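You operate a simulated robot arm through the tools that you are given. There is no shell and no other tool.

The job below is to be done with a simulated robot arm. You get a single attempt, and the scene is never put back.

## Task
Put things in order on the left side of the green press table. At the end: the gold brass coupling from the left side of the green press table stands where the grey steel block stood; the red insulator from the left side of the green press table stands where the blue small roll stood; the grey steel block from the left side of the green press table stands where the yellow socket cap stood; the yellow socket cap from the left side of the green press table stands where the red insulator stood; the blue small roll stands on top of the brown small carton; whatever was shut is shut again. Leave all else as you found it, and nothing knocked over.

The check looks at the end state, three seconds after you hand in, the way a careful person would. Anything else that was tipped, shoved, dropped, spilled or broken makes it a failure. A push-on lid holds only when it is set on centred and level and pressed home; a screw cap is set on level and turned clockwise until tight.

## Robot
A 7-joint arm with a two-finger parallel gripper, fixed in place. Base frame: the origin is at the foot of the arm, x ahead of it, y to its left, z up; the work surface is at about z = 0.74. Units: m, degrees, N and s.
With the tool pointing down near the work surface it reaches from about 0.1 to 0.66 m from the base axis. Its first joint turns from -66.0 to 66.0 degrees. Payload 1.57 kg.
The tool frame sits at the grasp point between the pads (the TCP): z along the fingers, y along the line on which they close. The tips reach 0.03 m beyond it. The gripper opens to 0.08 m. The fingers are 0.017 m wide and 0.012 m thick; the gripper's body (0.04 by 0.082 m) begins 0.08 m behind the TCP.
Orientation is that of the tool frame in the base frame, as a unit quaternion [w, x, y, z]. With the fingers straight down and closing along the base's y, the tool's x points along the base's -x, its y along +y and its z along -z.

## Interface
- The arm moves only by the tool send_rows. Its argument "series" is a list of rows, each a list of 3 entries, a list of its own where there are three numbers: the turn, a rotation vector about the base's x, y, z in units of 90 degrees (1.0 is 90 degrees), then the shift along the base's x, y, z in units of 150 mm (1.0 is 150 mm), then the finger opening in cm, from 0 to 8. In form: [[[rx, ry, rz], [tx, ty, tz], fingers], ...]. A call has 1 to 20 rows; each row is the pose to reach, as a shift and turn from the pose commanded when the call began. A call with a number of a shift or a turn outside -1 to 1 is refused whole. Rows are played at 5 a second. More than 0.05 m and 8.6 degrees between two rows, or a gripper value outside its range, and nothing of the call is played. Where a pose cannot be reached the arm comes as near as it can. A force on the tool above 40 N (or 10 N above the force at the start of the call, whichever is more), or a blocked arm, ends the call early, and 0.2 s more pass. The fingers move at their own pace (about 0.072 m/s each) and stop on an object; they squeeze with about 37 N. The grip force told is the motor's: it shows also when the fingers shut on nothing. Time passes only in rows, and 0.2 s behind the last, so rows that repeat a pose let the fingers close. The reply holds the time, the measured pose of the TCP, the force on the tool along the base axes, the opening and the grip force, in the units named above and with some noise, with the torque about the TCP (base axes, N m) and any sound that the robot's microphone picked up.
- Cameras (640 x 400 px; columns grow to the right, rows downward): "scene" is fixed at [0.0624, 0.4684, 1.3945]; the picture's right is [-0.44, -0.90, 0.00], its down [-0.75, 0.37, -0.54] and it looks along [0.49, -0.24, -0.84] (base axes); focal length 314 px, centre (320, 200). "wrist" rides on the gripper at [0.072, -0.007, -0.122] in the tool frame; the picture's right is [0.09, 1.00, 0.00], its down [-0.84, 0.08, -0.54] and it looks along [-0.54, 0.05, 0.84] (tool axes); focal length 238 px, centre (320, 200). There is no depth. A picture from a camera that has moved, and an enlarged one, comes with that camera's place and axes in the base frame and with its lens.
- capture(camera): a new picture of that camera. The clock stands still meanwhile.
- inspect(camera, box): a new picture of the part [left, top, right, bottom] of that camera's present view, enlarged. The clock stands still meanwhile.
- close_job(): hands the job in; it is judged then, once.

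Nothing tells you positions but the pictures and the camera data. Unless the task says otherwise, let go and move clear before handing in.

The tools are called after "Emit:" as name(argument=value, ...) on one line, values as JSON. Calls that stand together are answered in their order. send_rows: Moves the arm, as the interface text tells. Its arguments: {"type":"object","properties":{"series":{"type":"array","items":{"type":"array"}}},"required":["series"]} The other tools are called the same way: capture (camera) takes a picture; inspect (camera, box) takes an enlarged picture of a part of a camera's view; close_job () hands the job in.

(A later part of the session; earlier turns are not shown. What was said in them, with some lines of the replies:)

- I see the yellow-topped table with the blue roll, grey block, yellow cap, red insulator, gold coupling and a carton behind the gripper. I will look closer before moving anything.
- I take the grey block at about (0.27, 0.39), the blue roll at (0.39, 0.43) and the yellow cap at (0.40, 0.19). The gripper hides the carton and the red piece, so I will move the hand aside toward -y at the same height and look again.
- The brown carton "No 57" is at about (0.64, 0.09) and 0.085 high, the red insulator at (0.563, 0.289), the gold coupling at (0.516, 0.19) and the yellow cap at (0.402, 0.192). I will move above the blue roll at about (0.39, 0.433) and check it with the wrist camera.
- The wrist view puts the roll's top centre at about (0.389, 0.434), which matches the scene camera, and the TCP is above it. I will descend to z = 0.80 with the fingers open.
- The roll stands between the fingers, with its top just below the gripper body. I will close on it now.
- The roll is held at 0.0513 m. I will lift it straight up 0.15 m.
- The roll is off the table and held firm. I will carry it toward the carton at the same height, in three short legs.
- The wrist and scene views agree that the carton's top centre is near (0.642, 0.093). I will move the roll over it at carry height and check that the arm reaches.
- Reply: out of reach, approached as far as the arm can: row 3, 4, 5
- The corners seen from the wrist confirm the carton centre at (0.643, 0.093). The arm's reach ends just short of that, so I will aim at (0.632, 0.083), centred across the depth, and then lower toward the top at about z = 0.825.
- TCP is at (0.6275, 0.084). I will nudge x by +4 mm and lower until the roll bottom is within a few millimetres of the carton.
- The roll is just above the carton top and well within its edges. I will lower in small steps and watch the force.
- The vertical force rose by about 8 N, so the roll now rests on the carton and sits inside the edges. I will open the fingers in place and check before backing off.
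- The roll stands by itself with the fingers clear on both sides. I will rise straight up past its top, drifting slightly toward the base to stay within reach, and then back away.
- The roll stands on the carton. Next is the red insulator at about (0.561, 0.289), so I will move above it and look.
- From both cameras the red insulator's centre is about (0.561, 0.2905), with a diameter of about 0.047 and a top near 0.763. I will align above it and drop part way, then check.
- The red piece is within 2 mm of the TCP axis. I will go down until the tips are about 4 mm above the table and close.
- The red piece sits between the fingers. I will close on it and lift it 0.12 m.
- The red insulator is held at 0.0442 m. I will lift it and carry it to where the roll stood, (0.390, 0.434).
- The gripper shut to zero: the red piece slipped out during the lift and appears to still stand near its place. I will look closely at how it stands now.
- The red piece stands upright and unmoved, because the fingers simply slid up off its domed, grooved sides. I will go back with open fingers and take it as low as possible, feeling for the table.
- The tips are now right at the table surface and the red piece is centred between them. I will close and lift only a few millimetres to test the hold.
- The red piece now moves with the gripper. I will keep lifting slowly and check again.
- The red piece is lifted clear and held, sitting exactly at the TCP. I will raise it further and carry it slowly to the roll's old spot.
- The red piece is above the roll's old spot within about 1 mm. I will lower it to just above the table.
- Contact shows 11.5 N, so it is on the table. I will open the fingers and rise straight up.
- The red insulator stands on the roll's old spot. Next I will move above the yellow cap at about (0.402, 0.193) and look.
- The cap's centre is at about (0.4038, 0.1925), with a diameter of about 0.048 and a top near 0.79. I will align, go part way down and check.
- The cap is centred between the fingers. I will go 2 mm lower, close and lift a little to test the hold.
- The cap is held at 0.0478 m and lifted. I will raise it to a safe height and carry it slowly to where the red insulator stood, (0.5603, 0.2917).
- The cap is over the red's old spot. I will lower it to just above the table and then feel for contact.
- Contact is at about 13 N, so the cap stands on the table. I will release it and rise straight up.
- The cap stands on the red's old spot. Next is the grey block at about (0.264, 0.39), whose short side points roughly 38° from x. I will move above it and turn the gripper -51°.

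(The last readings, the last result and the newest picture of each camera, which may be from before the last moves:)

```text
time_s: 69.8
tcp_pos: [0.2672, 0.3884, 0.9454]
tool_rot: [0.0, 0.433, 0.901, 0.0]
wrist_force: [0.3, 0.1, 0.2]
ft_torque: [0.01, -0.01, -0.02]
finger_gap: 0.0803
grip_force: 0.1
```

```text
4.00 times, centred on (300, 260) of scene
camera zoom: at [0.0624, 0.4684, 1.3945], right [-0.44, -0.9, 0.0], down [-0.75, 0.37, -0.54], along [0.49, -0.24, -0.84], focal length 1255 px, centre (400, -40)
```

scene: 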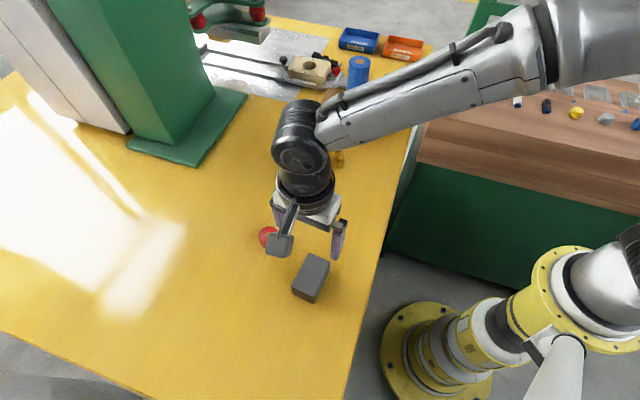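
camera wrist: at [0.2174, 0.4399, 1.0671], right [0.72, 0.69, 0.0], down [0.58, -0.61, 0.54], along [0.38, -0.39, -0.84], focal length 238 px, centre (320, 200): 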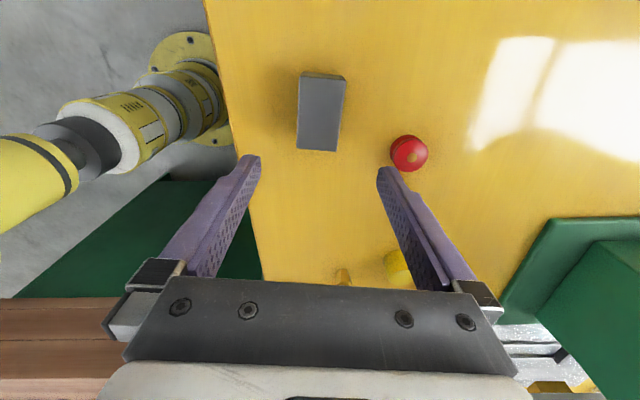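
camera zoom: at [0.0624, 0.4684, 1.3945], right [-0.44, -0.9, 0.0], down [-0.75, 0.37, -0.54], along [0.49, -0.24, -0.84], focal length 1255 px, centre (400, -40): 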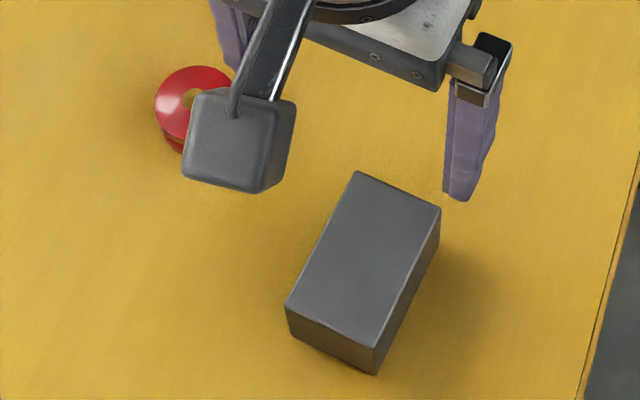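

The wrist view gives the block's centre at (0.264, 0.390) and its short side at 38.4°, which fits the present turn. I will align and descend part way.

Emit:
send_rows(series=[[[0, 0, 0], [-0.022, 0.013, -0.1], 8], [[0, 0, -0.003], [-0.022, 0.013, -0.3], 8], [[0, 0, -0.003], [-0.022, 0.013, -0.5], 8], [[0, 0, -0.003], [-0.022, 0.013, -0.7], 8], [[0, 0, -0.003], [-0.022, 0.013, -0.8], 8], [[0, 0, -0.003], [-0.022, 0.013, -0.8], 8]])

Emit:
capture(camera="wrist")

Emit:
inspect(camera="scene", box=[240, 210, 360, 310])

```text
time_s: 71.2
tcp_pos: [0.2627, 0.3884, 0.8254]
tool_rot: [0.0, 0.435, 0.9, 0.0]
wrist_force: [-0.2, 0.8, 0.2]
ft_torque: [0.01, 0.0, -0.01]
finger_gap: 0.0801
grip_force: 0.2
```

```text
taken
camera wrist: at [0.2129, 0.4415, 0.9475], right [0.72, 0.69, 0.0], down [0.58, -0.61, 0.54], along [0.37, -0.39, -0.84], focal length 238 px, centre (320, 200)
```

wrist: 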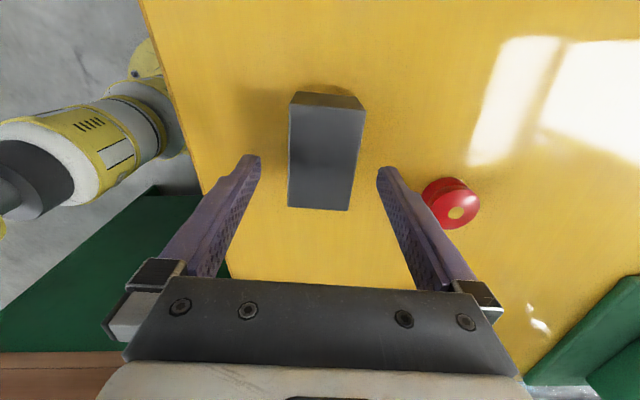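

```text
4.00 times, centred on (300, 260) of scene
camera zoom: at [0.0624, 0.4684, 1.3945], right [-0.44, -0.9, 0.0], down [-0.75, 0.37, -0.54], along [0.49, -0.24, -0.84], focal length 1255 px, centre (400, -40)
```

zoom: 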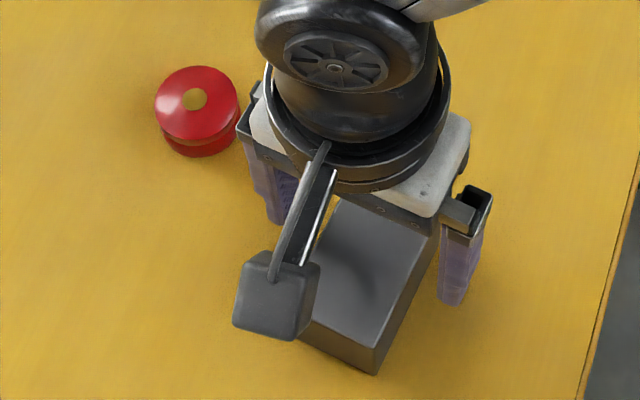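

The fingers straddle the block's short side evenly. I will go down to the table-level grip height.

Emit:
send_rows(series=[[[0, 0, 0], [0.007, 0, -0.1], 8], [[0, 0, 0], [0.007, 0, -0.2], 8], [[0, 0, 0], [0.007, 0, -0.28], 8], [[0, 0, 0], [0.007, 0, -0.33], 8], [[0, 0, 0], [0.007, 0, -0.345], 8], [[0, 0, 0], [0.007, 0, -0.345], 8]])

Emit:
capture(camera="wrist")

```text
time_s: 72.6
tcp_pos: [0.2659, 0.3909, 0.7745]
tool_rot: [0.0, 0.435, 0.9, 0.001]
wrist_force: [0.0, -0.1, 0.1]
ft_torque: [-0.01, 0.01, -0.01]
finger_gap: 0.0798
grip_force: 0.0
```

```text
taken
camera wrist: at [0.2161, 0.442, 0.8959], right [0.72, 0.69, 0.0], down [0.58, -0.61, 0.54], along [0.37, -0.39, -0.84], focal length 238 px, centre (320, 200)
```

wrist: 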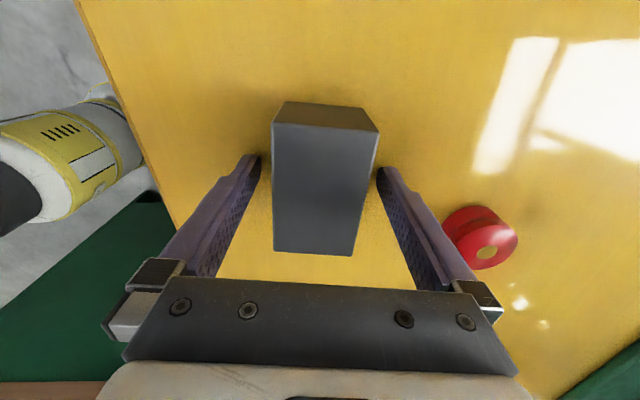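

Emit:
send_rows(series=[[[0, 0, 0], [0, 0, -0.012], 8], [[0, 0, 0], [0, 0, -0.012], 6], [[0, 0, 0], [0, 0, -0.012], 4], [[0, 0, 0], [0, 0, -0.012], 0], [[0, 0, 0], [0, 0, -0.012], 0], [[0, 0, 0], [0, 0, -0.012], 0]])

Emit:
capture(camera="wrist")

```text
time_s: 74.0
tcp_pos: [0.2654, 0.3892, 0.7716]
tool_rot: [0.0, 0.435, 0.9, -0.001]
wrist_force: [-4.9, -2.0, 1.8]
ft_torque: [-0.53, -0.32, -0.26]
finger_gap: 0.0498
grip_force: 37.0
```

```text
taken
camera wrist: at [0.2156, 0.4421, 0.8938], right [0.72, 0.69, 0.0], down [0.58, -0.61, 0.54], along [0.37, -0.39, -0.84], focal length 238 px, centre (320, 200)
```

wrist: 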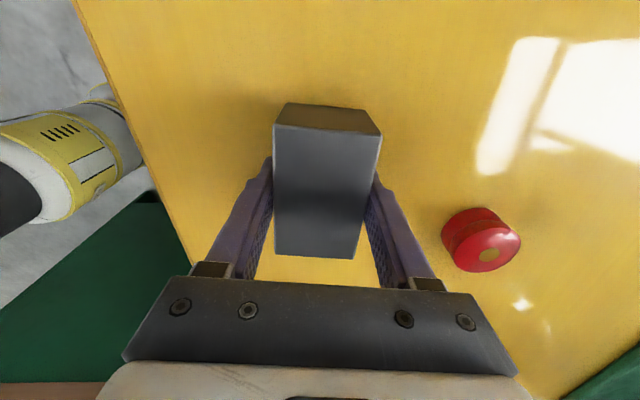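

The block is gripped at 0.0498 m. I will lift it slowly by about 15 mm and look at the load.

Emit:
send_rows(series=[[[0, 0, 0], [0, 0, 0.01], 0], [[0, 0, 0], [0, 0, 0.02], 0], [[0, 0, 0], [0, 0, 0.04], 0], [[0, 0, 0], [0, 0, 0.06], 0], [[0, 0, 0], [0, 0, 0.08], 0], [[0, 0, 0], [0, 0, 0.1], 0], [[0, 0, 0], [0, 0, 0.1], 0]])

Emit:
capture(camera="wrist")

Emit:
inspect(camera="scene", box=[240, 210, 360, 310])

```text
time_s: 75.6
tcp_pos: [0.2658, 0.3902, 0.7854]
tool_rot: [0.0, 0.435, 0.9, 0.0]
wrist_force: [-0.7, 1.0, -14.0]
ft_torque: [-0.03, -0.02, -0.02]
finger_gap: 0.0496
grip_force: 36.8
```

```text
taken
camera wrist: at [0.215, 0.4425, 0.9081], right [0.72, 0.69, 0.0], down [0.58, -0.61, 0.54], along [0.37, -0.39, -0.84], focal length 238 px, centre (320, 200)
```

wrist: 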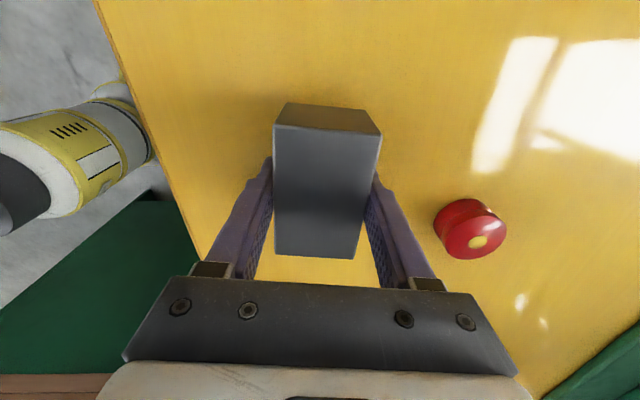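

```text
4.00 times, centred on (300, 260) of scene
camera zoom: at [0.0625, 0.4685, 1.3944], right [-0.44, -0.9, 0.0], down [-0.75, 0.37, -0.54], along [0.49, -0.24, -0.84], focal length 1255 px, centre (400, -40)
```

zoom: 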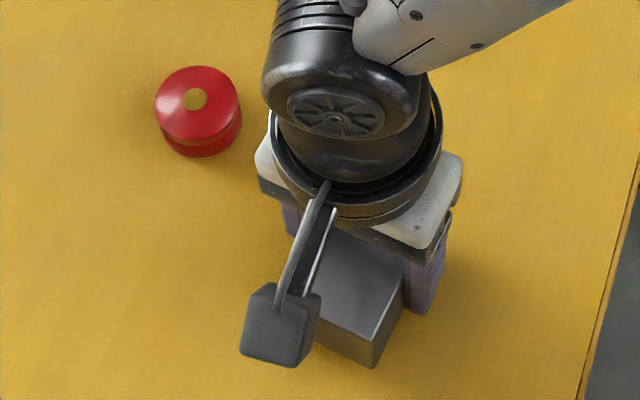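

The load is 14 N and the block is held steady and centred at the TCP. I will carry it low and slowly to where the cap stood, (0.403, 0.1924).

Emit:
send_rows(series=[[[0, 0, 0], [0, 0, 0.03], 0], [[0, 0, 0], [0.01, -0.015, 0.07], 0], [[0, 0, 0], [0.035, -0.05, 0.08], 0], [[0, 0, 0], [0.07, -0.1, 0.08], 0], [[0, 0, 0], [0.11, -0.158, 0.08], 0], [[0, 0, 0], [0.15, -0.216, 0.08], 0], [[0, 0, 0], [0.19, -0.273, 0.08], 0], [[0, 0, 0], [0.23, -0.331, 0.08], 0], [[0, 0, 0], [0.27, -0.388, 0.08], 0], [[0, 0, 0], [0.31, -0.446, 0.08], 0], [[0, 0, 0], [0.35, -0.503, 0.08], 0], [[0, 0, 0], [0.39, -0.561, 0.08], 0], [[0, 0, 0], [0.425, -0.611, 0.08], 0], [[0, 0, 0], [0.45, -0.647, 0.08], 0], [[0, 0, 0], [0.458, -0.659, 0.08], 0], [[0, 0, 0], [0.458, -0.659, 0.08], 0]])

Emit:
send_rows(series=[[[0, 0, 0], [0.01, -0.015, 0], 0], [[0, 0, 0], [0.035, -0.05, 0], 0], [[0, 0, 0], [0.07, -0.1, 0], 0], [[0, 0, 0], [0.11, -0.158, 0], 0], [[0, 0, 0], [0.15, -0.216, 0], 0], [[0, 0, 0], [0.19, -0.273, 0], 0], [[0, 0, 0], [0.23, -0.331, 0], 0], [[0, 0, 0], [0.27, -0.388, 0], 0], [[0, 0, 0], [0.31, -0.446, 0], 0], [[0, 0, 0], [0.35, -0.503, 0], 0], [[0, 0, 0], [0.39, -0.561, 0], 0], [[0, 0, 0], [0.425, -0.611, 0], 0], [[0, 0, 0], [0.45, -0.647, 0], 0], [[0, 0, 0], [0.458, -0.659, 0], 0], [[0, 0, 0], [0.458, -0.659, 0], 0]])

Emit:
capture(camera="wrist")

Emit:
capture(camera="scene")

```text
time_s: 79.0
tcp_pos: [0.3353, 0.291, 0.7984]
tool_rot: [0.0, 0.435, 0.9, 0.0]
wrist_force: [0.2, -0.1, -13.6]
ft_torque: [-0.02, 0.0, 0.02]
finger_gap: 0.0498
grip_force: 37.5
```

```text
time_s: 82.2
tcp_pos: [0.4022, 0.1922, 0.7977]
tool_rot: [0.001, 0.436, 0.9, 0.0]
wrist_force: [-0.2, 0.5, -14.8]
ft_torque: [-0.04, -0.01, 0.0]
finger_gap: 0.0496
grip_force: 37.2
```

```text
taken
camera wrist: at [0.3525, 0.2438, 0.9205], right [0.72, 0.69, 0.0], down [0.58, -0.61, 0.54], along [0.37, -0.39, -0.84], focal length 238 px, centre (320, 200)
```

wrist: 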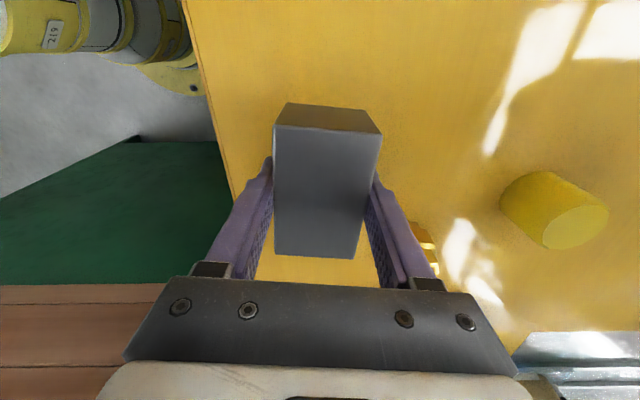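

```text
taken
```

scene: 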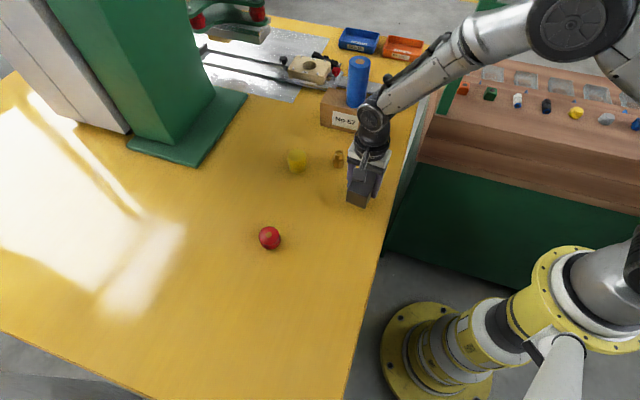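

The block is over the cap's old spot within 1 mm, clear of the gold coupling and the table edge. I will lower it gently.

Emit:
send_rows(series=[[[0, 0, 0], [0.003, 0, -0.03], 0], [[0, 0, 0], [0.003, 0, -0.07], 0], [[0, 0, 0], [0.003, 0, -0.11], 0], [[0, 0, 0], [0.003, 0, -0.14], 0], [[0, 0, 0], [0.003, 0, -0.155], 0], [[0, 0, 0], [0.003, 0, -0.155], 0]])

Emit:
send_rows(series=[[[0, 0, 0], [0, 0, -0.006], 0], [[0, 0, 0], [0, 0, -0.012], 0], [[0, 0, 0], [0, 0, -0.012], 0]])

```text
time_s: 83.6
tcp_pos: [0.4041, 0.1908, 0.7758]
tool_rot: [0.0, 0.435, 0.9, 0.0]
wrist_force: [0.9, 0.1, -14.3]
ft_torque: [0.01, -0.04, -0.03]
finger_gap: 0.0499
grip_force: 36.7
```

```text
time_s: 84.4
tcp_pos: [0.4031, 0.1911, 0.7744]
tool_rot: [0.0, 0.435, 0.9, 0.0]
wrist_force: [-0.3, 0.4, -14.8]
ft_torque: [-0.01, -0.04, 0.02]
finger_gap: 0.0498
grip_force: 37.1
```

Emit:
send_rows(series=[[[0, 0, 0], [0, 0, -0.006], 0], [[0, 0, 0], [0, 0, -0.012], 0], [[0, 0, 0], [0, 0, -0.012], 0]])

```text
time_s: 85.2
tcp_pos: [0.4021, 0.1923, 0.7713]
tool_rot: [0.0, 0.436, 0.9, 0.0]
wrist_force: [0.5, -0.4, -14.6]
ft_torque: [-0.03, -0.01, -0.03]
finger_gap: 0.0499
grip_force: 36.8
```

Emit:
send_rows(series=[[[0, 0, 0], [0, 0, -0.005], 0], [[0, 0, 0], [0, 0, -0.01], 0], [[0, 0, 0], [0, 0, -0.01], 0]])

```text
time_s: 86.0
tcp_pos: [0.4037, 0.1928, 0.7725]
tool_rot: [0.0, 0.436, 0.9, 0.0]
wrist_force: [-7.0, -2.4, 4.5]
ft_torque: [-0.89, 0.0, -0.32]
finger_gap: 0.0502
grip_force: 37.4
```

The load has transferred to the table. I will release and rise straight up.

Emit:
send_rows(series=[[[0, 0, 0], [0, 0, 0.004], 0], [[0, 0, 0], [0, 0, 0.004], 5.3], [[0, 0, 0], [0, 0, 0.004], 6.2], [[0, 0, 0], [0, 0, 0.006], 7.5], [[0, 0, 0], [0, 0, 0.015], 8], [[0, 0, 0], [0, 0, 0.015], 8], [[0, 0, 0], [0, 0, 0.1], 8], [[0, 0, 0], [0, 0, 0.25], 8], [[0, 0, 0], [0, 0, 0.45], 8], [[0, 0, 0], [0, 0, 0.65], 8], [[0, 0, 0], [0, 0, 0.85], 8], [[0, 0, 0], [0, 0, 0.85], 8]])

Emit:
capture(camera="wrist")

Emit:
capture(camera="scene")

```text
time_s: 88.6
tcp_pos: [0.4017, 0.1917, 0.8993]
tool_rot: [0.0, 0.435, 0.901, 0.0]
wrist_force: [-0.1, -0.4, -0.2]
ft_torque: [-0.01, 0.03, 0.02]
finger_gap: 0.0799
grip_force: 0.1
```

```text
taken
camera wrist: at [0.3519, 0.2441, 1.0211], right [0.72, 0.69, 0.0], down [0.58, -0.61, 0.54], along [0.37, -0.39, -0.84], focal length 238 px, centre (320, 200)
```

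wrist: 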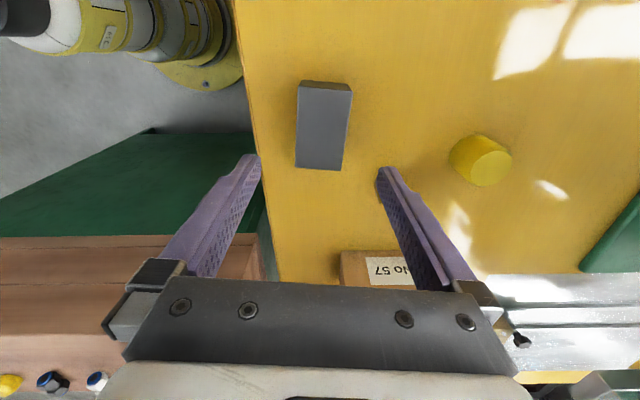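

```text
taken
```

scene: 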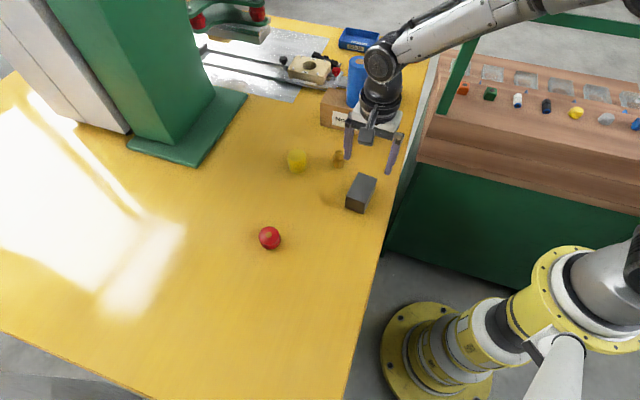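

The block stands where the cap was. Last is the gold coupling near (0.516, 0.193), so I will move above it and turn the gripper to face its flats.

Emit:
send_rows(series=[[[0, 0, 0], [0, 0, 0.15], 8], [[0, 0, 0.06], [0.15, 0, 0.2], 8], [[0, 0, 0.12], [0.35, 0, 0.2], 8], [[0, 0, 0.18], [0.55, 0, 0.2], 8], [[0, 0, 0.24], [0.76, 0.01, 0.2], 8], [[0, 0, 0.3], [0.76, 0.01, 0.2], 8], [[0, 0, 0.3], [0.76, 0.01, 0.2], 8]])

Emit:
capture(camera="wrist")

Emit:
capture(camera="scene")

```text
time_s: 90.2
tcp_pos: [0.5172, 0.1912, 0.9278]
tool_rot: [0.0, 0.212, 0.977, 0.001]
wrist_force: [0.4, -0.2, 0.9]
ft_torque: [0.03, -0.01, 0.0]
finger_gap: 0.08
grip_force: 0.0
```

```text
taken
camera wrist: at [0.4496, 0.2162, 1.0499], right [0.33, 0.94, 0.0], down [0.79, -0.28, 0.54], along [0.51, -0.18, -0.84], focal length 238 px, centre (320, 200)
```

wrist: 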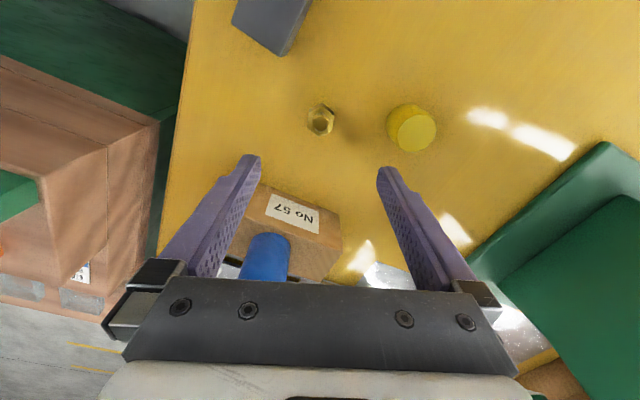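

```text
taken
```

scene: 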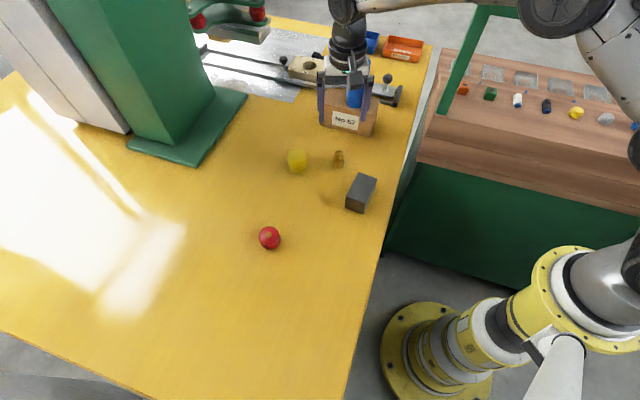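

Emit:
inspect(camera="wrist", box=[280, 85, 360, 155])

Emit:
inspect(camera="scene", box=[270, 60, 420, 220])

Emit:
inspect(camera="scene", box=[315, 140, 365, 180])

```text
5.71 times, centred on (320, 120) of wrist
camera zoom: at [0.4496, 0.2162, 1.0499], right [0.33, 0.94, 0.0], down [0.79, -0.28, 0.54], along [0.51, -0.18, -0.84], focal length 1362 px, centre (320, 657)
```

zoom: 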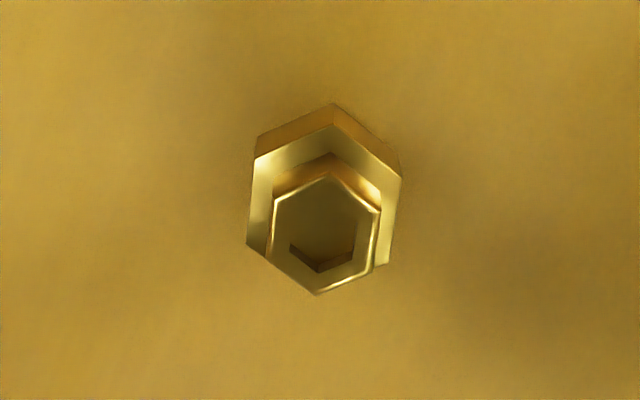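

```text
2.50 times, centred on (345, 140) of scene
camera zoom: at [0.0624, 0.4684, 1.3945], right [-0.44, -0.9, 0.0], down [-0.75, 0.37, -0.54], along [0.49, -0.24, -0.84], focal length 784 px, centre (258, 350)
```

zoom: 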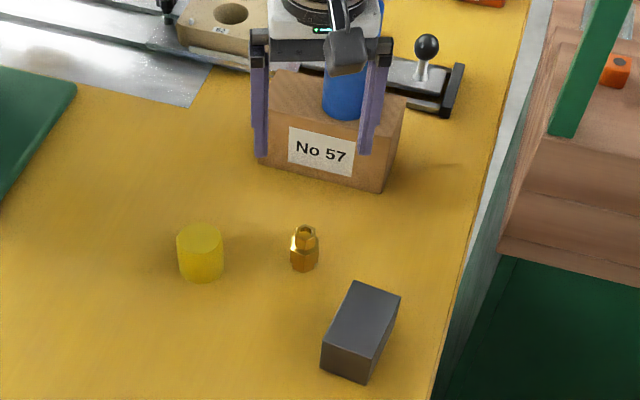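

```text
10.00 times, centred on (340, 160) of scene
camera zoom: at [0.0624, 0.4684, 1.3945], right [-0.44, -0.9, 0.0], down [-0.75, 0.37, -0.54], along [0.49, -0.24, -0.84], focal length 3137 px, centre (120, 600)
```

zoom: 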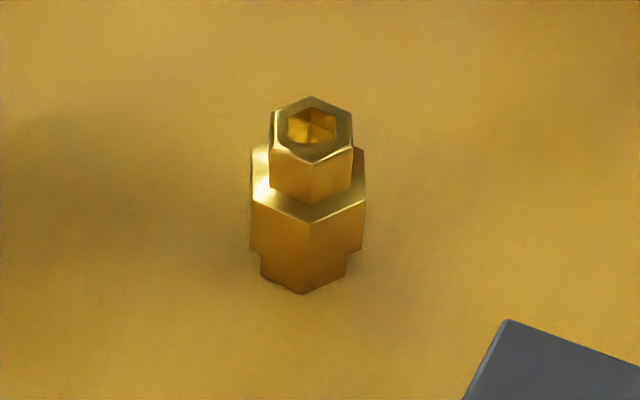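

The coupling's flats face 63.9° and its centre is under the TCP within 1 mm, with a wide section about 0.029 across flats at z ≈ 0.752–0.774. I will trim the turn and descend part way.

Emit:
send_rows(series=[[[0, 0, -0.017], [0, 0, -0.15], 8], [[0, 0, -0.017], [0, 0, -0.35], 8], [[0, 0, -0.017], [0, 0, -0.55], 8], [[0, 0, -0.017], [0, 0, -0.7], 8], [[0, 0, -0.017], [0, 0, -0.7], 8]])

Emit:
capture(camera="wrist")

Emit:
inspect(camera="wrist", box=[220, 90, 420, 230])

Emit:
inspect(camera="scene", box=[290, 100, 400, 190])

```text
time_s: 91.4
tcp_pos: [0.515, 0.1931, 0.8222]
tool_rot: [0.0, 0.226, 0.974, 0.0]
wrist_force: [0.2, -1.0, -0.6]
ft_torque: [-0.05, -0.01, -0.01]
finger_gap: 0.0799
grip_force: 0.0
```

```text
taken
camera wrist: at [0.4485, 0.218, 0.9442], right [0.36, 0.93, 0.0], down [0.79, -0.3, 0.54], along [0.51, -0.19, -0.84], focal length 238 px, centre (320, 200)
```

wrist: 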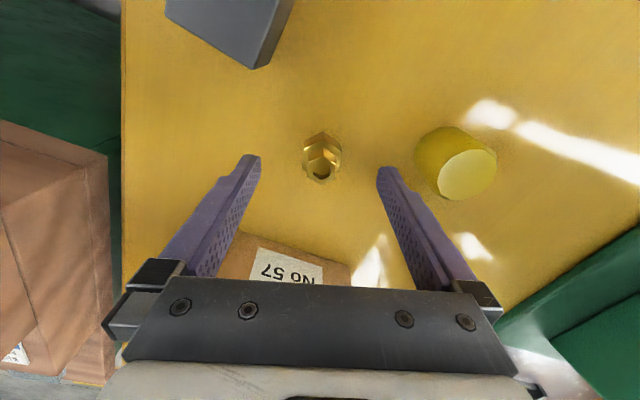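

```text
2.86 times, centred on (320, 160) of wrist
camera zoom: at [0.4485, 0.218, 0.9442], right [0.36, 0.93, 0.0], down [0.79, -0.3, 0.54], along [0.51, -0.19, -0.84], focal length 681 px, centre (320, 314)
```

zoom: 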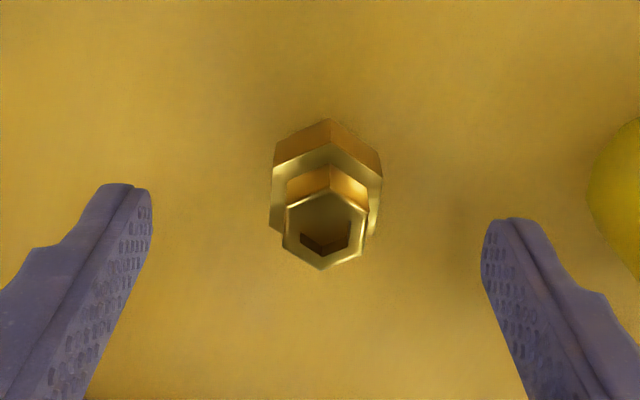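

```text
4.44 times, centred on (345, 145) of scene
camera zoom: at [0.0624, 0.4684, 1.3945], right [-0.44, -0.9, 0.0], down [-0.75, 0.37, -0.54], along [0.49, -0.24, -0.84], focal length 1394 px, centre (209, 444)
```

zoom: 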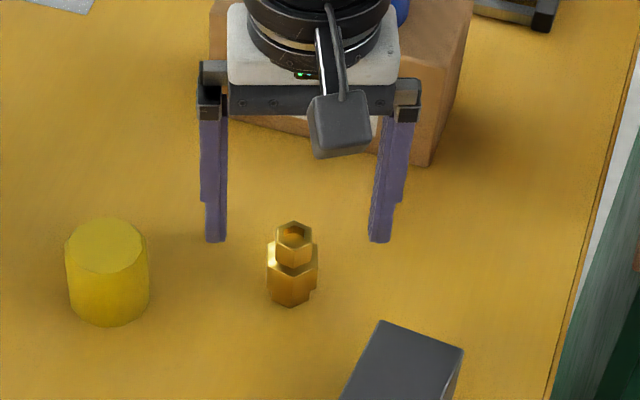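

The coupling is centred to within 2 mm and squared with the fingers. I will lower to grip height.

Emit:
send_rows(series=[[[0, 0, 0], [0.01, 0, -0.1], 8], [[0, 0, 0], [0.01, 0, -0.2], 8], [[0, 0, 0], [0.01, 0, -0.28], 8], [[0, 0, 0], [0.01, 0, -0.325], 8], [[0, 0, 0], [0.01, 0, -0.325], 8]])

Emit:
inspect(camera="wrist", box=[220, 90, 420, 230])

Emit:
inspect(camera="scene", box=[290, 100, 400, 190])

```text
time_s: 92.6
tcp_pos: [0.5175, 0.1944, 0.7731]
tool_rot: [0.0, 0.226, 0.974, 0.0]
wrist_force: [0.3, -0.3, 0.0]
ft_torque: [-0.01, -0.01, 0.02]
finger_gap: 0.0799
grip_force: 0.0
```

```text
2.86 times, centred on (320, 160) of wrist
camera zoom: at [0.4504, 0.2199, 0.8956], right [0.36, 0.93, 0.0], down [0.79, -0.3, 0.54], along [0.51, -0.19, -0.84], focal length 681 px, centre (320, 314)
```

zoom: 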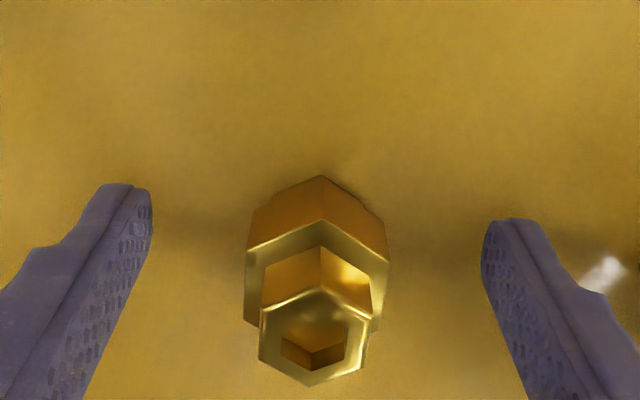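

```text
4.44 times, centred on (345, 145) of scene
camera zoom: at [0.0624, 0.4684, 1.3945], right [-0.44, -0.9, 0.0], down [-0.75, 0.37, -0.54], along [0.49, -0.24, -0.84], focal length 1394 px, centre (209, 444)
```

zoom: 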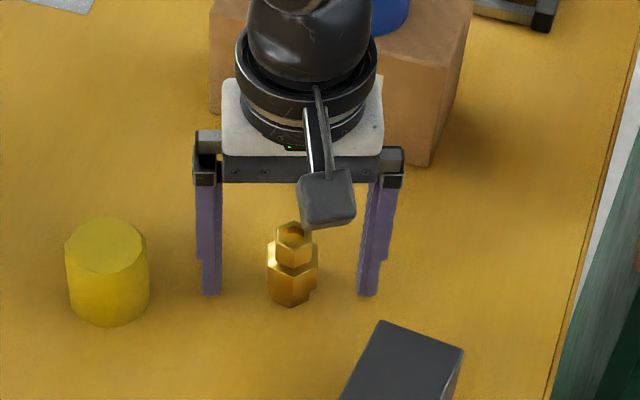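

Emit:
send_rows(series=[[[0, 0, 0], [0, 0, 0], 6], [[0, 0, 0], [0, 0, 0], 4.5], [[0, 0, 0], [0, 0, 0], 3], [[0, 0, 0], [0, 0, 0], 0], [[0, 0, 0], [0, 0, 0], 0], [[0, 0, 0], [0, 0, 0], 0]])

Emit:
send_rows(series=[[[0, 0, 0], [0, 0, 0.01], 0], [[0, 0, 0], [0, 0, 0.03], 0], [[0, 0, 0], [0, 0, 0.06], 0], [[0, 0, 0], [0, 0, 0.1], 0], [[0, 0, 0], [0, 0, 0.1], 0]])

Emit:
inspect(camera="wrist", box=[220, 90, 420, 230])

Emit:
inspect(camera="scene", box=[290, 100, 400, 190])

```text
time_s: 94.0
tcp_pos: [0.5176, 0.1944, 0.7742]
tool_rot: [-0.001, 0.226, 0.974, 0.0]
wrist_force: [-1.4, -0.7, -0.1]
ft_torque: [-0.04, 0.0, 0.02]
finger_gap: 0.031
grip_force: 37.0
```

```text
time_s: 95.2
tcp_pos: [0.5175, 0.1938, 0.7894]
tool_rot: [0.0, 0.225, 0.974, 0.0]
wrist_force: [-0.5, 0.5, -2.2]
ft_torque: [0.04, 0.01, 0.03]
finger_gap: 0.031
grip_force: 37.3
```

```text
2.86 times, centred on (320, 160) of wrist
camera zoom: at [0.4503, 0.2192, 0.9108], right [0.36, 0.93, 0.0], down [0.79, -0.3, 0.54], along [0.51, -0.19, -0.84], focal length 681 px, centre (320, 314)
```

zoom: 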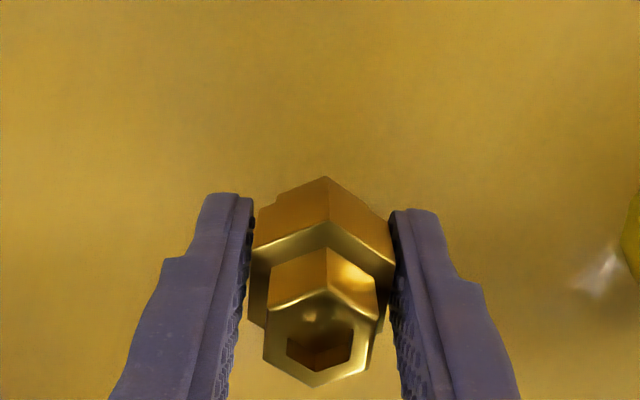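

```text
4.44 times, centred on (345, 145) of scene
camera zoom: at [0.0624, 0.4684, 1.3945], right [-0.44, -0.9, 0.0], down [-0.75, 0.37, -0.54], along [0.49, -0.24, -0.84], focal length 1394 px, centre (209, 444)
```

zoom: 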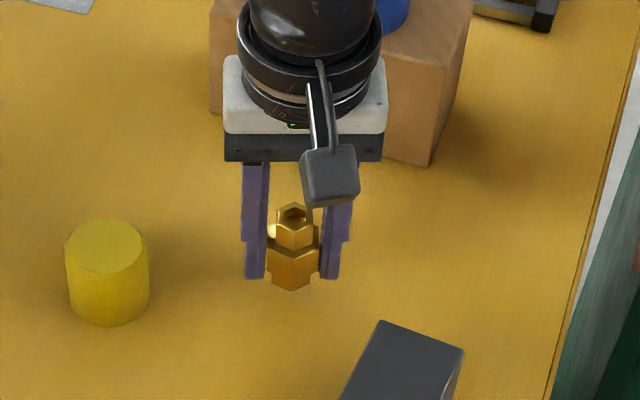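

The coupling is held at 0.031 m and upright. I will raise it and carry it to the block's old spot at (0.265, 0.390).

Emit:
send_rows(series=[[[0, 0, 0], [0, 0, 0.05], 0], [[0, 0, 0], [0, 0, 0.12], 0], [[0, 0, 0], [0, 0, 0.2], 0], [[0, 0, 0], [0, 0, 0.3], 0], [[0, 0, 0], [0, 0, 0.4], 0], [[0, 0, 0], [0, 0, 0.48], 0], [[0, 0, 0], [-0.03, 0.023, 0.5], 0], [[0, 0, 0], [-0.1, 0.078, 0.5], 0], [[0, 0, 0], [-0.19, 0.148, 0.5], 0], [[0, 0, 0], [-0.28, 0.217, 0.5], 0], [[0, 0, 0], [-0.37, 0.287, 0.5], 0], [[0, 0, 0], [-0.46, 0.357, 0.5], 0], [[0, 0, 0], [-0.55, 0.427, 0.5], 0], [[0, 0, 0], [-0.64, 0.497, 0.5], 0], [[0, 0, 0], [-0.72, 0.559, 0.5], 0], [[0, 0, 0], [-0.79, 0.613, 0.5], 0], [[0, 0, 0], [-0.83, 0.645, 0.5], 0], [[0, 0, 0], [-0.8415, 0.6535, 0.5], 0], [[0, 0, 0], [-0.8415, 0.6535, 0.5], 0]])

Emit:
send_rows(series=[[[0, 0, 0], [-0.03, 0.023, 0], 0], [[0, 0, 0], [-0.1, 0.078, 0], 0], [[0, 0, 0], [-0.19, 0.148, 0], 0], [[0, 0, 0], [-0.28, 0.217, 0], 0], [[0, 0, 0], [-0.37, 0.287, 0], 0], [[0, 0, 0], [-0.46, 0.357, 0], 0], [[0, 0, 0], [-0.55, 0.427, 0], 0], [[0, 0, 0], [-0.64, 0.497, 0], 0], [[0, 0, 0], [-0.72, 0.559, 0], 0], [[0, 0, 0], [-0.79, 0.613, 0], 0], [[0, 0, 0], [-0.83, 0.645, 0], 0], [[0, 0, 0], [-0.8415, 0.6535, 0], 0], [[0, 0, 0], [-0.8415, 0.6535, 0], 0]])

Emit:
capture(camera="wrist")

Emit:
capture(camera="scene")

```text
time_s: 99.2
tcp_pos: [0.3933, 0.2908, 0.8653]
tool_rot: [0.0, 0.226, 0.974, 0.001]
wrist_force: [-0.2, -0.6, -2.3]
ft_torque: [-0.01, -0.02, -0.01]
finger_gap: 0.0313
grip_force: 37.2
```

```text
time_s: 102.0
tcp_pos: [0.2679, 0.3892, 0.8635]
tool_rot: [0.0, 0.226, 0.974, 0.0]
wrist_force: [0.4, -0.4, -2.8]
ft_torque: [0.04, -0.03, 0.02]
finger_gap: 0.0307
grip_force: 37.2
```

```text
taken
camera wrist: at [0.1991, 0.4153, 0.9857], right [0.36, 0.93, 0.0], down [0.79, -0.3, 0.54], along [0.51, -0.19, -0.84], focal length 238 px, centre (320, 200)
```

wrist: 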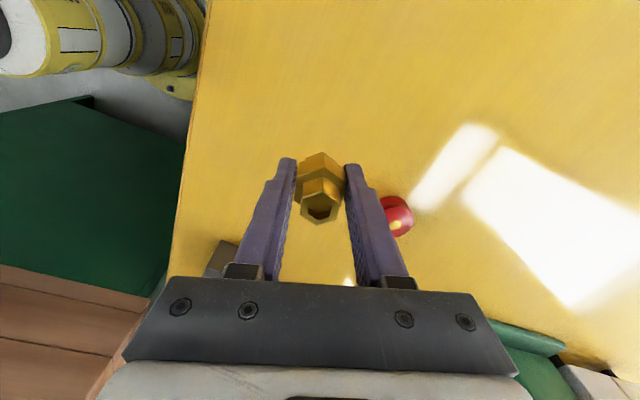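

```text
taken
```

scene: 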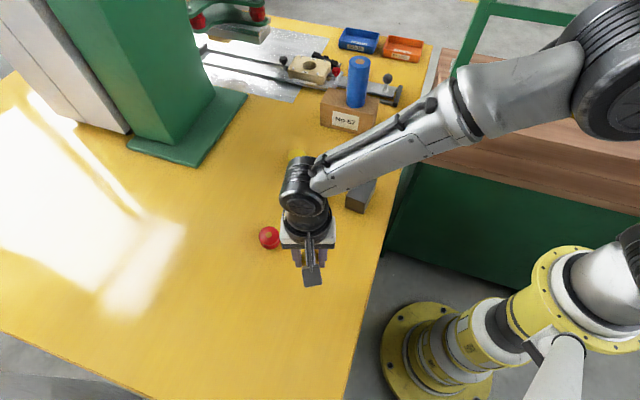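

Emit:
send_rows(series=[[[0, 0, 0], [-0.007, 0.002, -0.06], 0], [[0, 0, 0], [-0.007, 0.002, -0.15], 0], [[0, 0, 0], [-0.007, 0.002, -0.25], 0], [[0, 0, 0], [-0.007, 0.002, -0.35], 0], [[0, 0, 0], [-0.007, 0.002, -0.45], 0], [[0, 0, 0], [-0.007, 0.002, -0.52], 0], [[0, 0, 0], [-0.007, 0.002, -0.57], 0], [[0, 0, 0], [-0.007, 0.002, -0.585], 0], [[0, 0, 0], [-0.007, 0.002, -0.585], 0]])

Emit:
send_rows(series=[[[0, 0, 0], [0, 0, -0.006], 0], [[0, 0, 0], [0, 0, -0.01], 0], [[0, 0, 0], [0, 0, -0.01], 0]])

```text
time_s: 104.0
tcp_pos: [0.2657, 0.388, 0.7767]
tool_rot: [0.0, 0.226, 0.974, -0.001]
wrist_force: [-0.3, 0.0, -2.2]
ft_torque: [0.0, 0.0, -0.03]
finger_gap: 0.0306
grip_force: 37.0
```

```text
time_s: 104.8
tcp_pos: [0.2646, 0.3888, 0.7759]
tool_rot: [0.0, 0.226, 0.974, 0.0]
wrist_force: [-0.6, -0.4, -2.4]
ft_torque: [-0.01, 0.01, 0.0]
finger_gap: 0.0307
grip_force: 37.6
```

Emit:
send_rows(series=[[[0, 0, 0], [0, 0, -0.005], 0], [[0, 0, 0], [0, 0, -0.01], 0], [[0, 0, 0], [0, 0, -0.01], 0]])

```text
time_s: 105.6
tcp_pos: [0.2658, 0.3895, 0.7738]
tool_rot: [0.0, 0.226, 0.974, 0.0]
wrist_force: [-0.3, -0.9, 0.9]
ft_torque: [-0.03, 0.07, -0.03]
finger_gap: 0.0307
grip_force: 37.2
```

Contact has begun. I will press half a millimetre more, release, and rise straight up.

Emit:
send_rows(series=[[[0, 0, 0], [0, 0, -0.003], 0], [[0, 0, 0], [0, 0, -0.003], 0]])

Emit:
send_rows(series=[[[0, 0, 0], [0, 0, 0], 3.4], [[0, 0, 0], [0, 0, 0], 4.5], [[0, 0, 0], [0, 0, 0.002], 6], [[0, 0, 0], [0, 0, 0.005], 8], [[0, 0, 0], [0, 0, 0.01], 8], [[0, 0, 0], [0, 0, 0.08], 8], [[0, 0, 0], [0, 0, 0.2], 8], [[0, 0, 0], [0, 0, 0.4], 8], [[0, 0, 0], [0, 0, 0.6], 8], [[0, 0, 0], [0, 0, 0.8], 8], [[0, 0, 0], [0, 0, 0.95], 8], [[0, 0, 0], [0, 0, 0.95], 8]])

Emit:
capture(camera="wrist")

Emit:
capture(camera="scene")

```text
time_s: 106.2
tcp_pos: [0.2653, 0.3894, 0.7735]
tool_rot: [0.001, 0.225, 0.974, 0.0]
wrist_force: [-2.9, -2.1, 9.7]
ft_torque: [-0.15, 0.11, -0.02]
finger_gap: 0.0311
grip_force: 36.8
```

```text
time_s: 108.8
tcp_pos: [0.2643, 0.3904, 0.916]
tool_rot: [0.0, 0.226, 0.974, -0.001]
wrist_force: [0.0, -0.8, -0.8]
ft_torque: [-0.03, 0.01, -0.03]
finger_gap: 0.08
grip_force: 0.0
```

```text
taken
camera wrist: at [0.1974, 0.4166, 1.0383], right [0.36, 0.93, 0.0], down [0.79, -0.3, 0.54], along [0.51, -0.19, -0.84], focal length 238 px, centre (320, 200)
```

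wrist: 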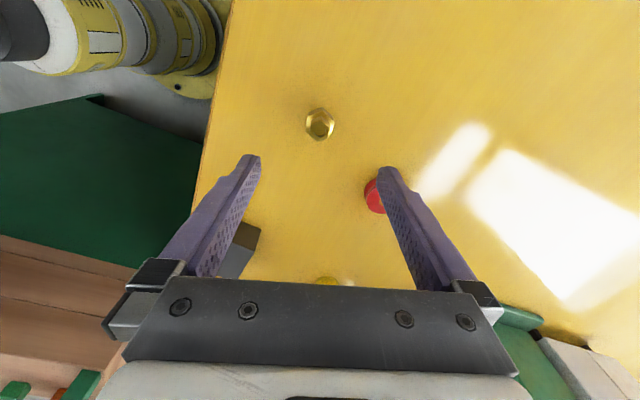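

```text
taken
```

scene: 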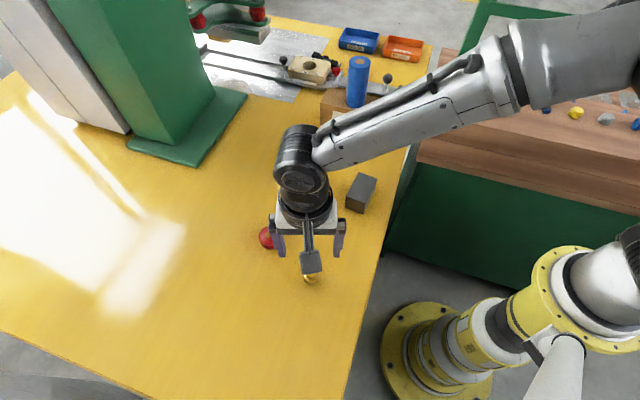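

All pieces are moved. I will rise, go to a clear position on the -y side and inspect the whole table.

Emit:
send_rows(series=[[[0, 0, 0], [0, 0, 0.3], 8], [[0, 0, 0], [0, 0, 0.6], 8], [[0, 0, 0], [0, 0, 0.9], 8], [[0, 0, 0.08], [0, -0.2, 1], 8], [[0, 0, 0.16], [0, -0.5, 1], 8], [[0, 0, 0.24], [0, -0.8, 1], 8], [[0, 0, 0.29], [0, -1, 1], 8]])

Emit:
send_rows(series=[[[0, 0, 0], [0.05, -0.1, 0.1], 8], [[0, 0, 0], [0.15, -0.3, 0.2], 8], [[0, 0, 0], [0.25, -0.5, 0.25], 8], [[0, 0, 0], [0.25, -0.5, 0.25], 8]])

Emit:
capture(camera="scene")

Emit:
inspect(camera="scene", box=[240, 130, 400, 300])

Emit:
inspect(camera="scene", box=[270, 30, 430, 150])

Emit:
capture(camera="wrist")

```text
time_s: 110.4
tcp_pos: [0.2668, 0.2392, 1.0656]
tool_rot: [0.0, -0.001, 1.0, 0.001]
wrist_force: [0.5, 0.5, 0.5]
ft_torque: [0.0, -0.01, 0.01]
finger_gap: 0.0798
grip_force: 0.1
```

```text
time_s: 111.4
tcp_pos: [0.3033, 0.163, 1.1055]
tool_rot: [0.0, 0.001, 1.0, 0.001]
wrist_force: [0.7, -0.1, 0.6]
ft_torque: [0.02, 0.01, -0.01]
finger_gap: 0.08
grip_force: 0.0
```

```text
taken
```

scene: 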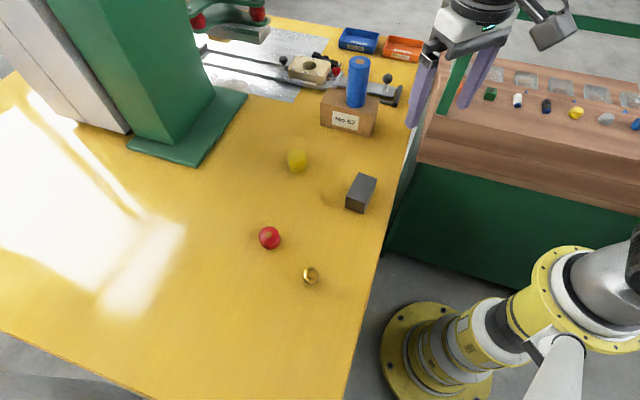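

```text
2.35 times, centred on (320, 215) of scene
camera zoom: at [0.0624, 0.4683, 1.3945], right [-0.44, -0.9, 0.0], down [-0.75, 0.37, -0.54], along [0.49, -0.24, -0.84], focal length 738 px, centre (320, 165)
```

zoom: 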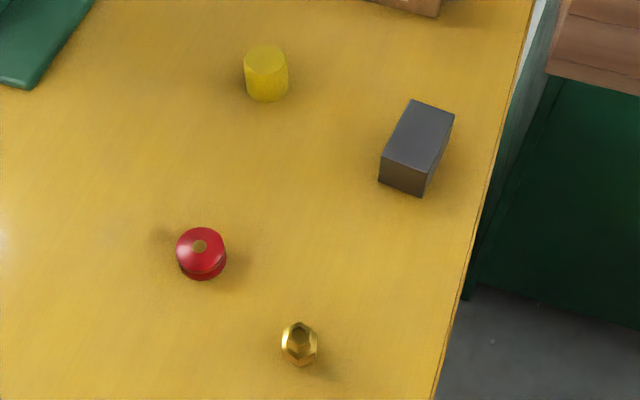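

```text
3.33 times, centred on (350, 90) of scene
camera zoom: at [0.0624, 0.4683, 1.3945], right [-0.44, -0.9, 0.0], down [-0.75, 0.37, -0.54], along [0.49, -0.24, -0.84], focal length 1046 px, centre (220, 567)
```

zoom: 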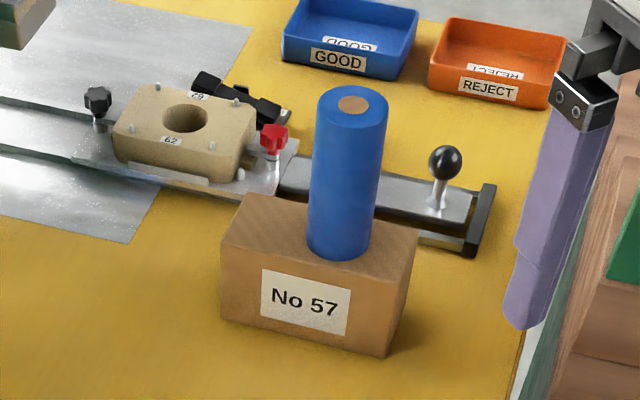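

```text
taken
camera wrist: at [0.2313, 0.157, 1.2274], right [-0.09, 1.0, 0.0], down [0.84, 0.08, 0.54], along [0.54, 0.05, -0.84], focal length 238 px, centre (320, 200)
```

wrist: 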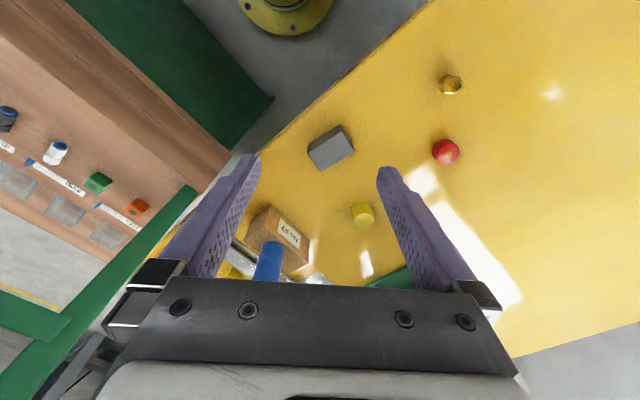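

Emit:
inspect(camera="scene", box=[285, 250, 335, 290])

Emit:
inspect(camera="scene", box=[245, 215, 295, 255])

Emit:
inspect(camera="wrist", box=[420, 60, 490, 180])

Emit:
inspect(camera="scene", box=[275, 140, 385, 220])

```text
10.00 times, centred on (310, 270) of scene
camera zoom: at [0.0624, 0.4683, 1.3945], right [-0.44, -0.9, 0.0], down [-0.75, 0.37, -0.54], along [0.49, -0.24, -0.84], focal length 3137 px, centre (420, -500)
```

zoom: 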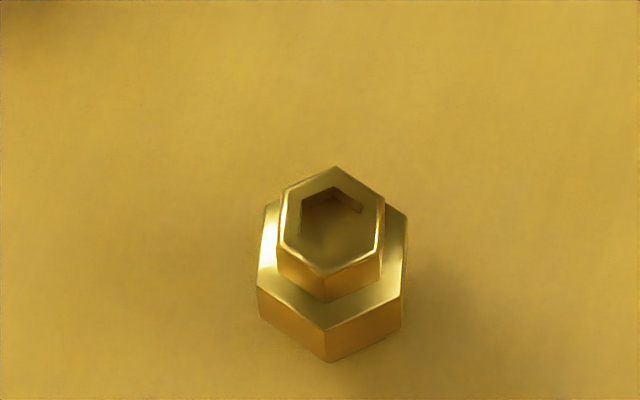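

```text
10.00 times, centred on (270, 235) of scene
camera zoom: at [0.0624, 0.4683, 1.3945], right [-0.44, -0.9, 0.0], down [-0.75, 0.37, -0.54], along [0.49, -0.24, -0.84], focal length 3137 px, centre (820, -150)
```

zoom: 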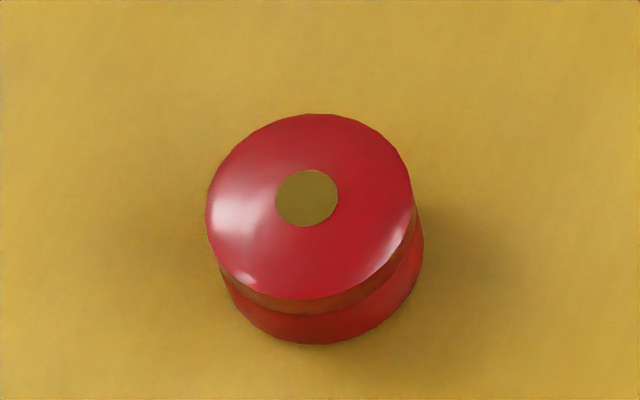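

```text
3.33 times, centred on (455, 120) of wrist
camera zoom: at [0.2313, 0.157, 1.2274], right [-0.09, 1.0, 0.0], down [0.84, 0.08, 0.54], along [0.54, 0.05, -0.84], focal length 794 px, centre (-130, 467)
```

zoom: 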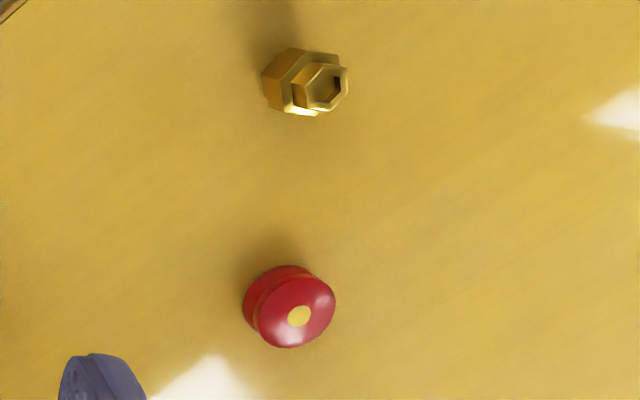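

```text
5.00 times, centred on (330, 180) of scene
camera zoom: at [0.0624, 0.4683, 1.3945], right [-0.44, -0.9, 0.0], down [-0.75, 0.37, -0.54], along [0.49, -0.24, -0.84], focal length 1568 px, centre (270, 300)
```

zoom: 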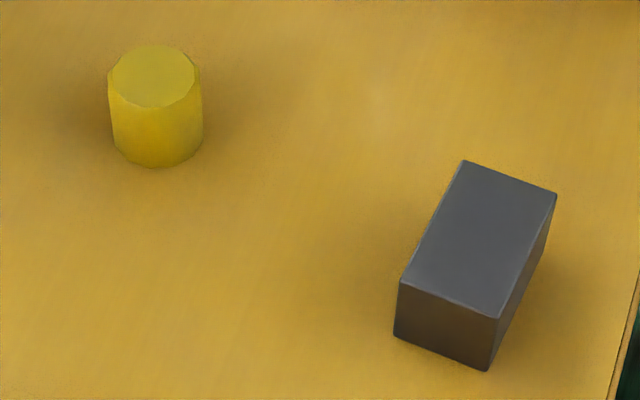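

Everything stands upright: the roll on the carton, red at about (0.392, 0.433), cap at (0.560, 0.292), block at (0.403, 0.192) and gold at (0.265, 0.389). Nothing else was moved and nothing was opened. The gripper is open and clear, so I hand the job in.

Emit:
close_job()

```text
The job is handed in.
```

I moved all five pieces to where you asked, and in the last pictures every one was standing upright. The job is handed in; I have not seen the result of the check.

| Piece | Now stands | Position (x, y) |
|---|---|---|
| Blue small roll | on top of the brown carton (No 57) | (0.632, 0.084) |
| Red insulator | where the blue roll stood | (0.392, 0.433) |
| Yellow socket cap | where the red insulator stood | (0.560, 0.292) |
| Grey steel block | where the yellow cap stood | (0.403, 0.192) |
| Gold brass coupling | where the grey block stood | (0.265, 0.389) |

- **Accuracy:** By the camera and arm readings, each piece is within about 2–3 mm of the spot it was meant for.
- **Roll on the carton:** It stands about 15 mm off centre along the carton's length, because the centre was just past the arm's reach. It is centred across the depth and fully supported.
- **Red insulator:** It slipped out of the fingers on the first lift, but stayed upright and did not move. The second, lower grip held.
- **Everything else:** I opened nothing, so nothing needed shutting again. I saw nothing else tipped or moved. The gripper is open and clear of the table.
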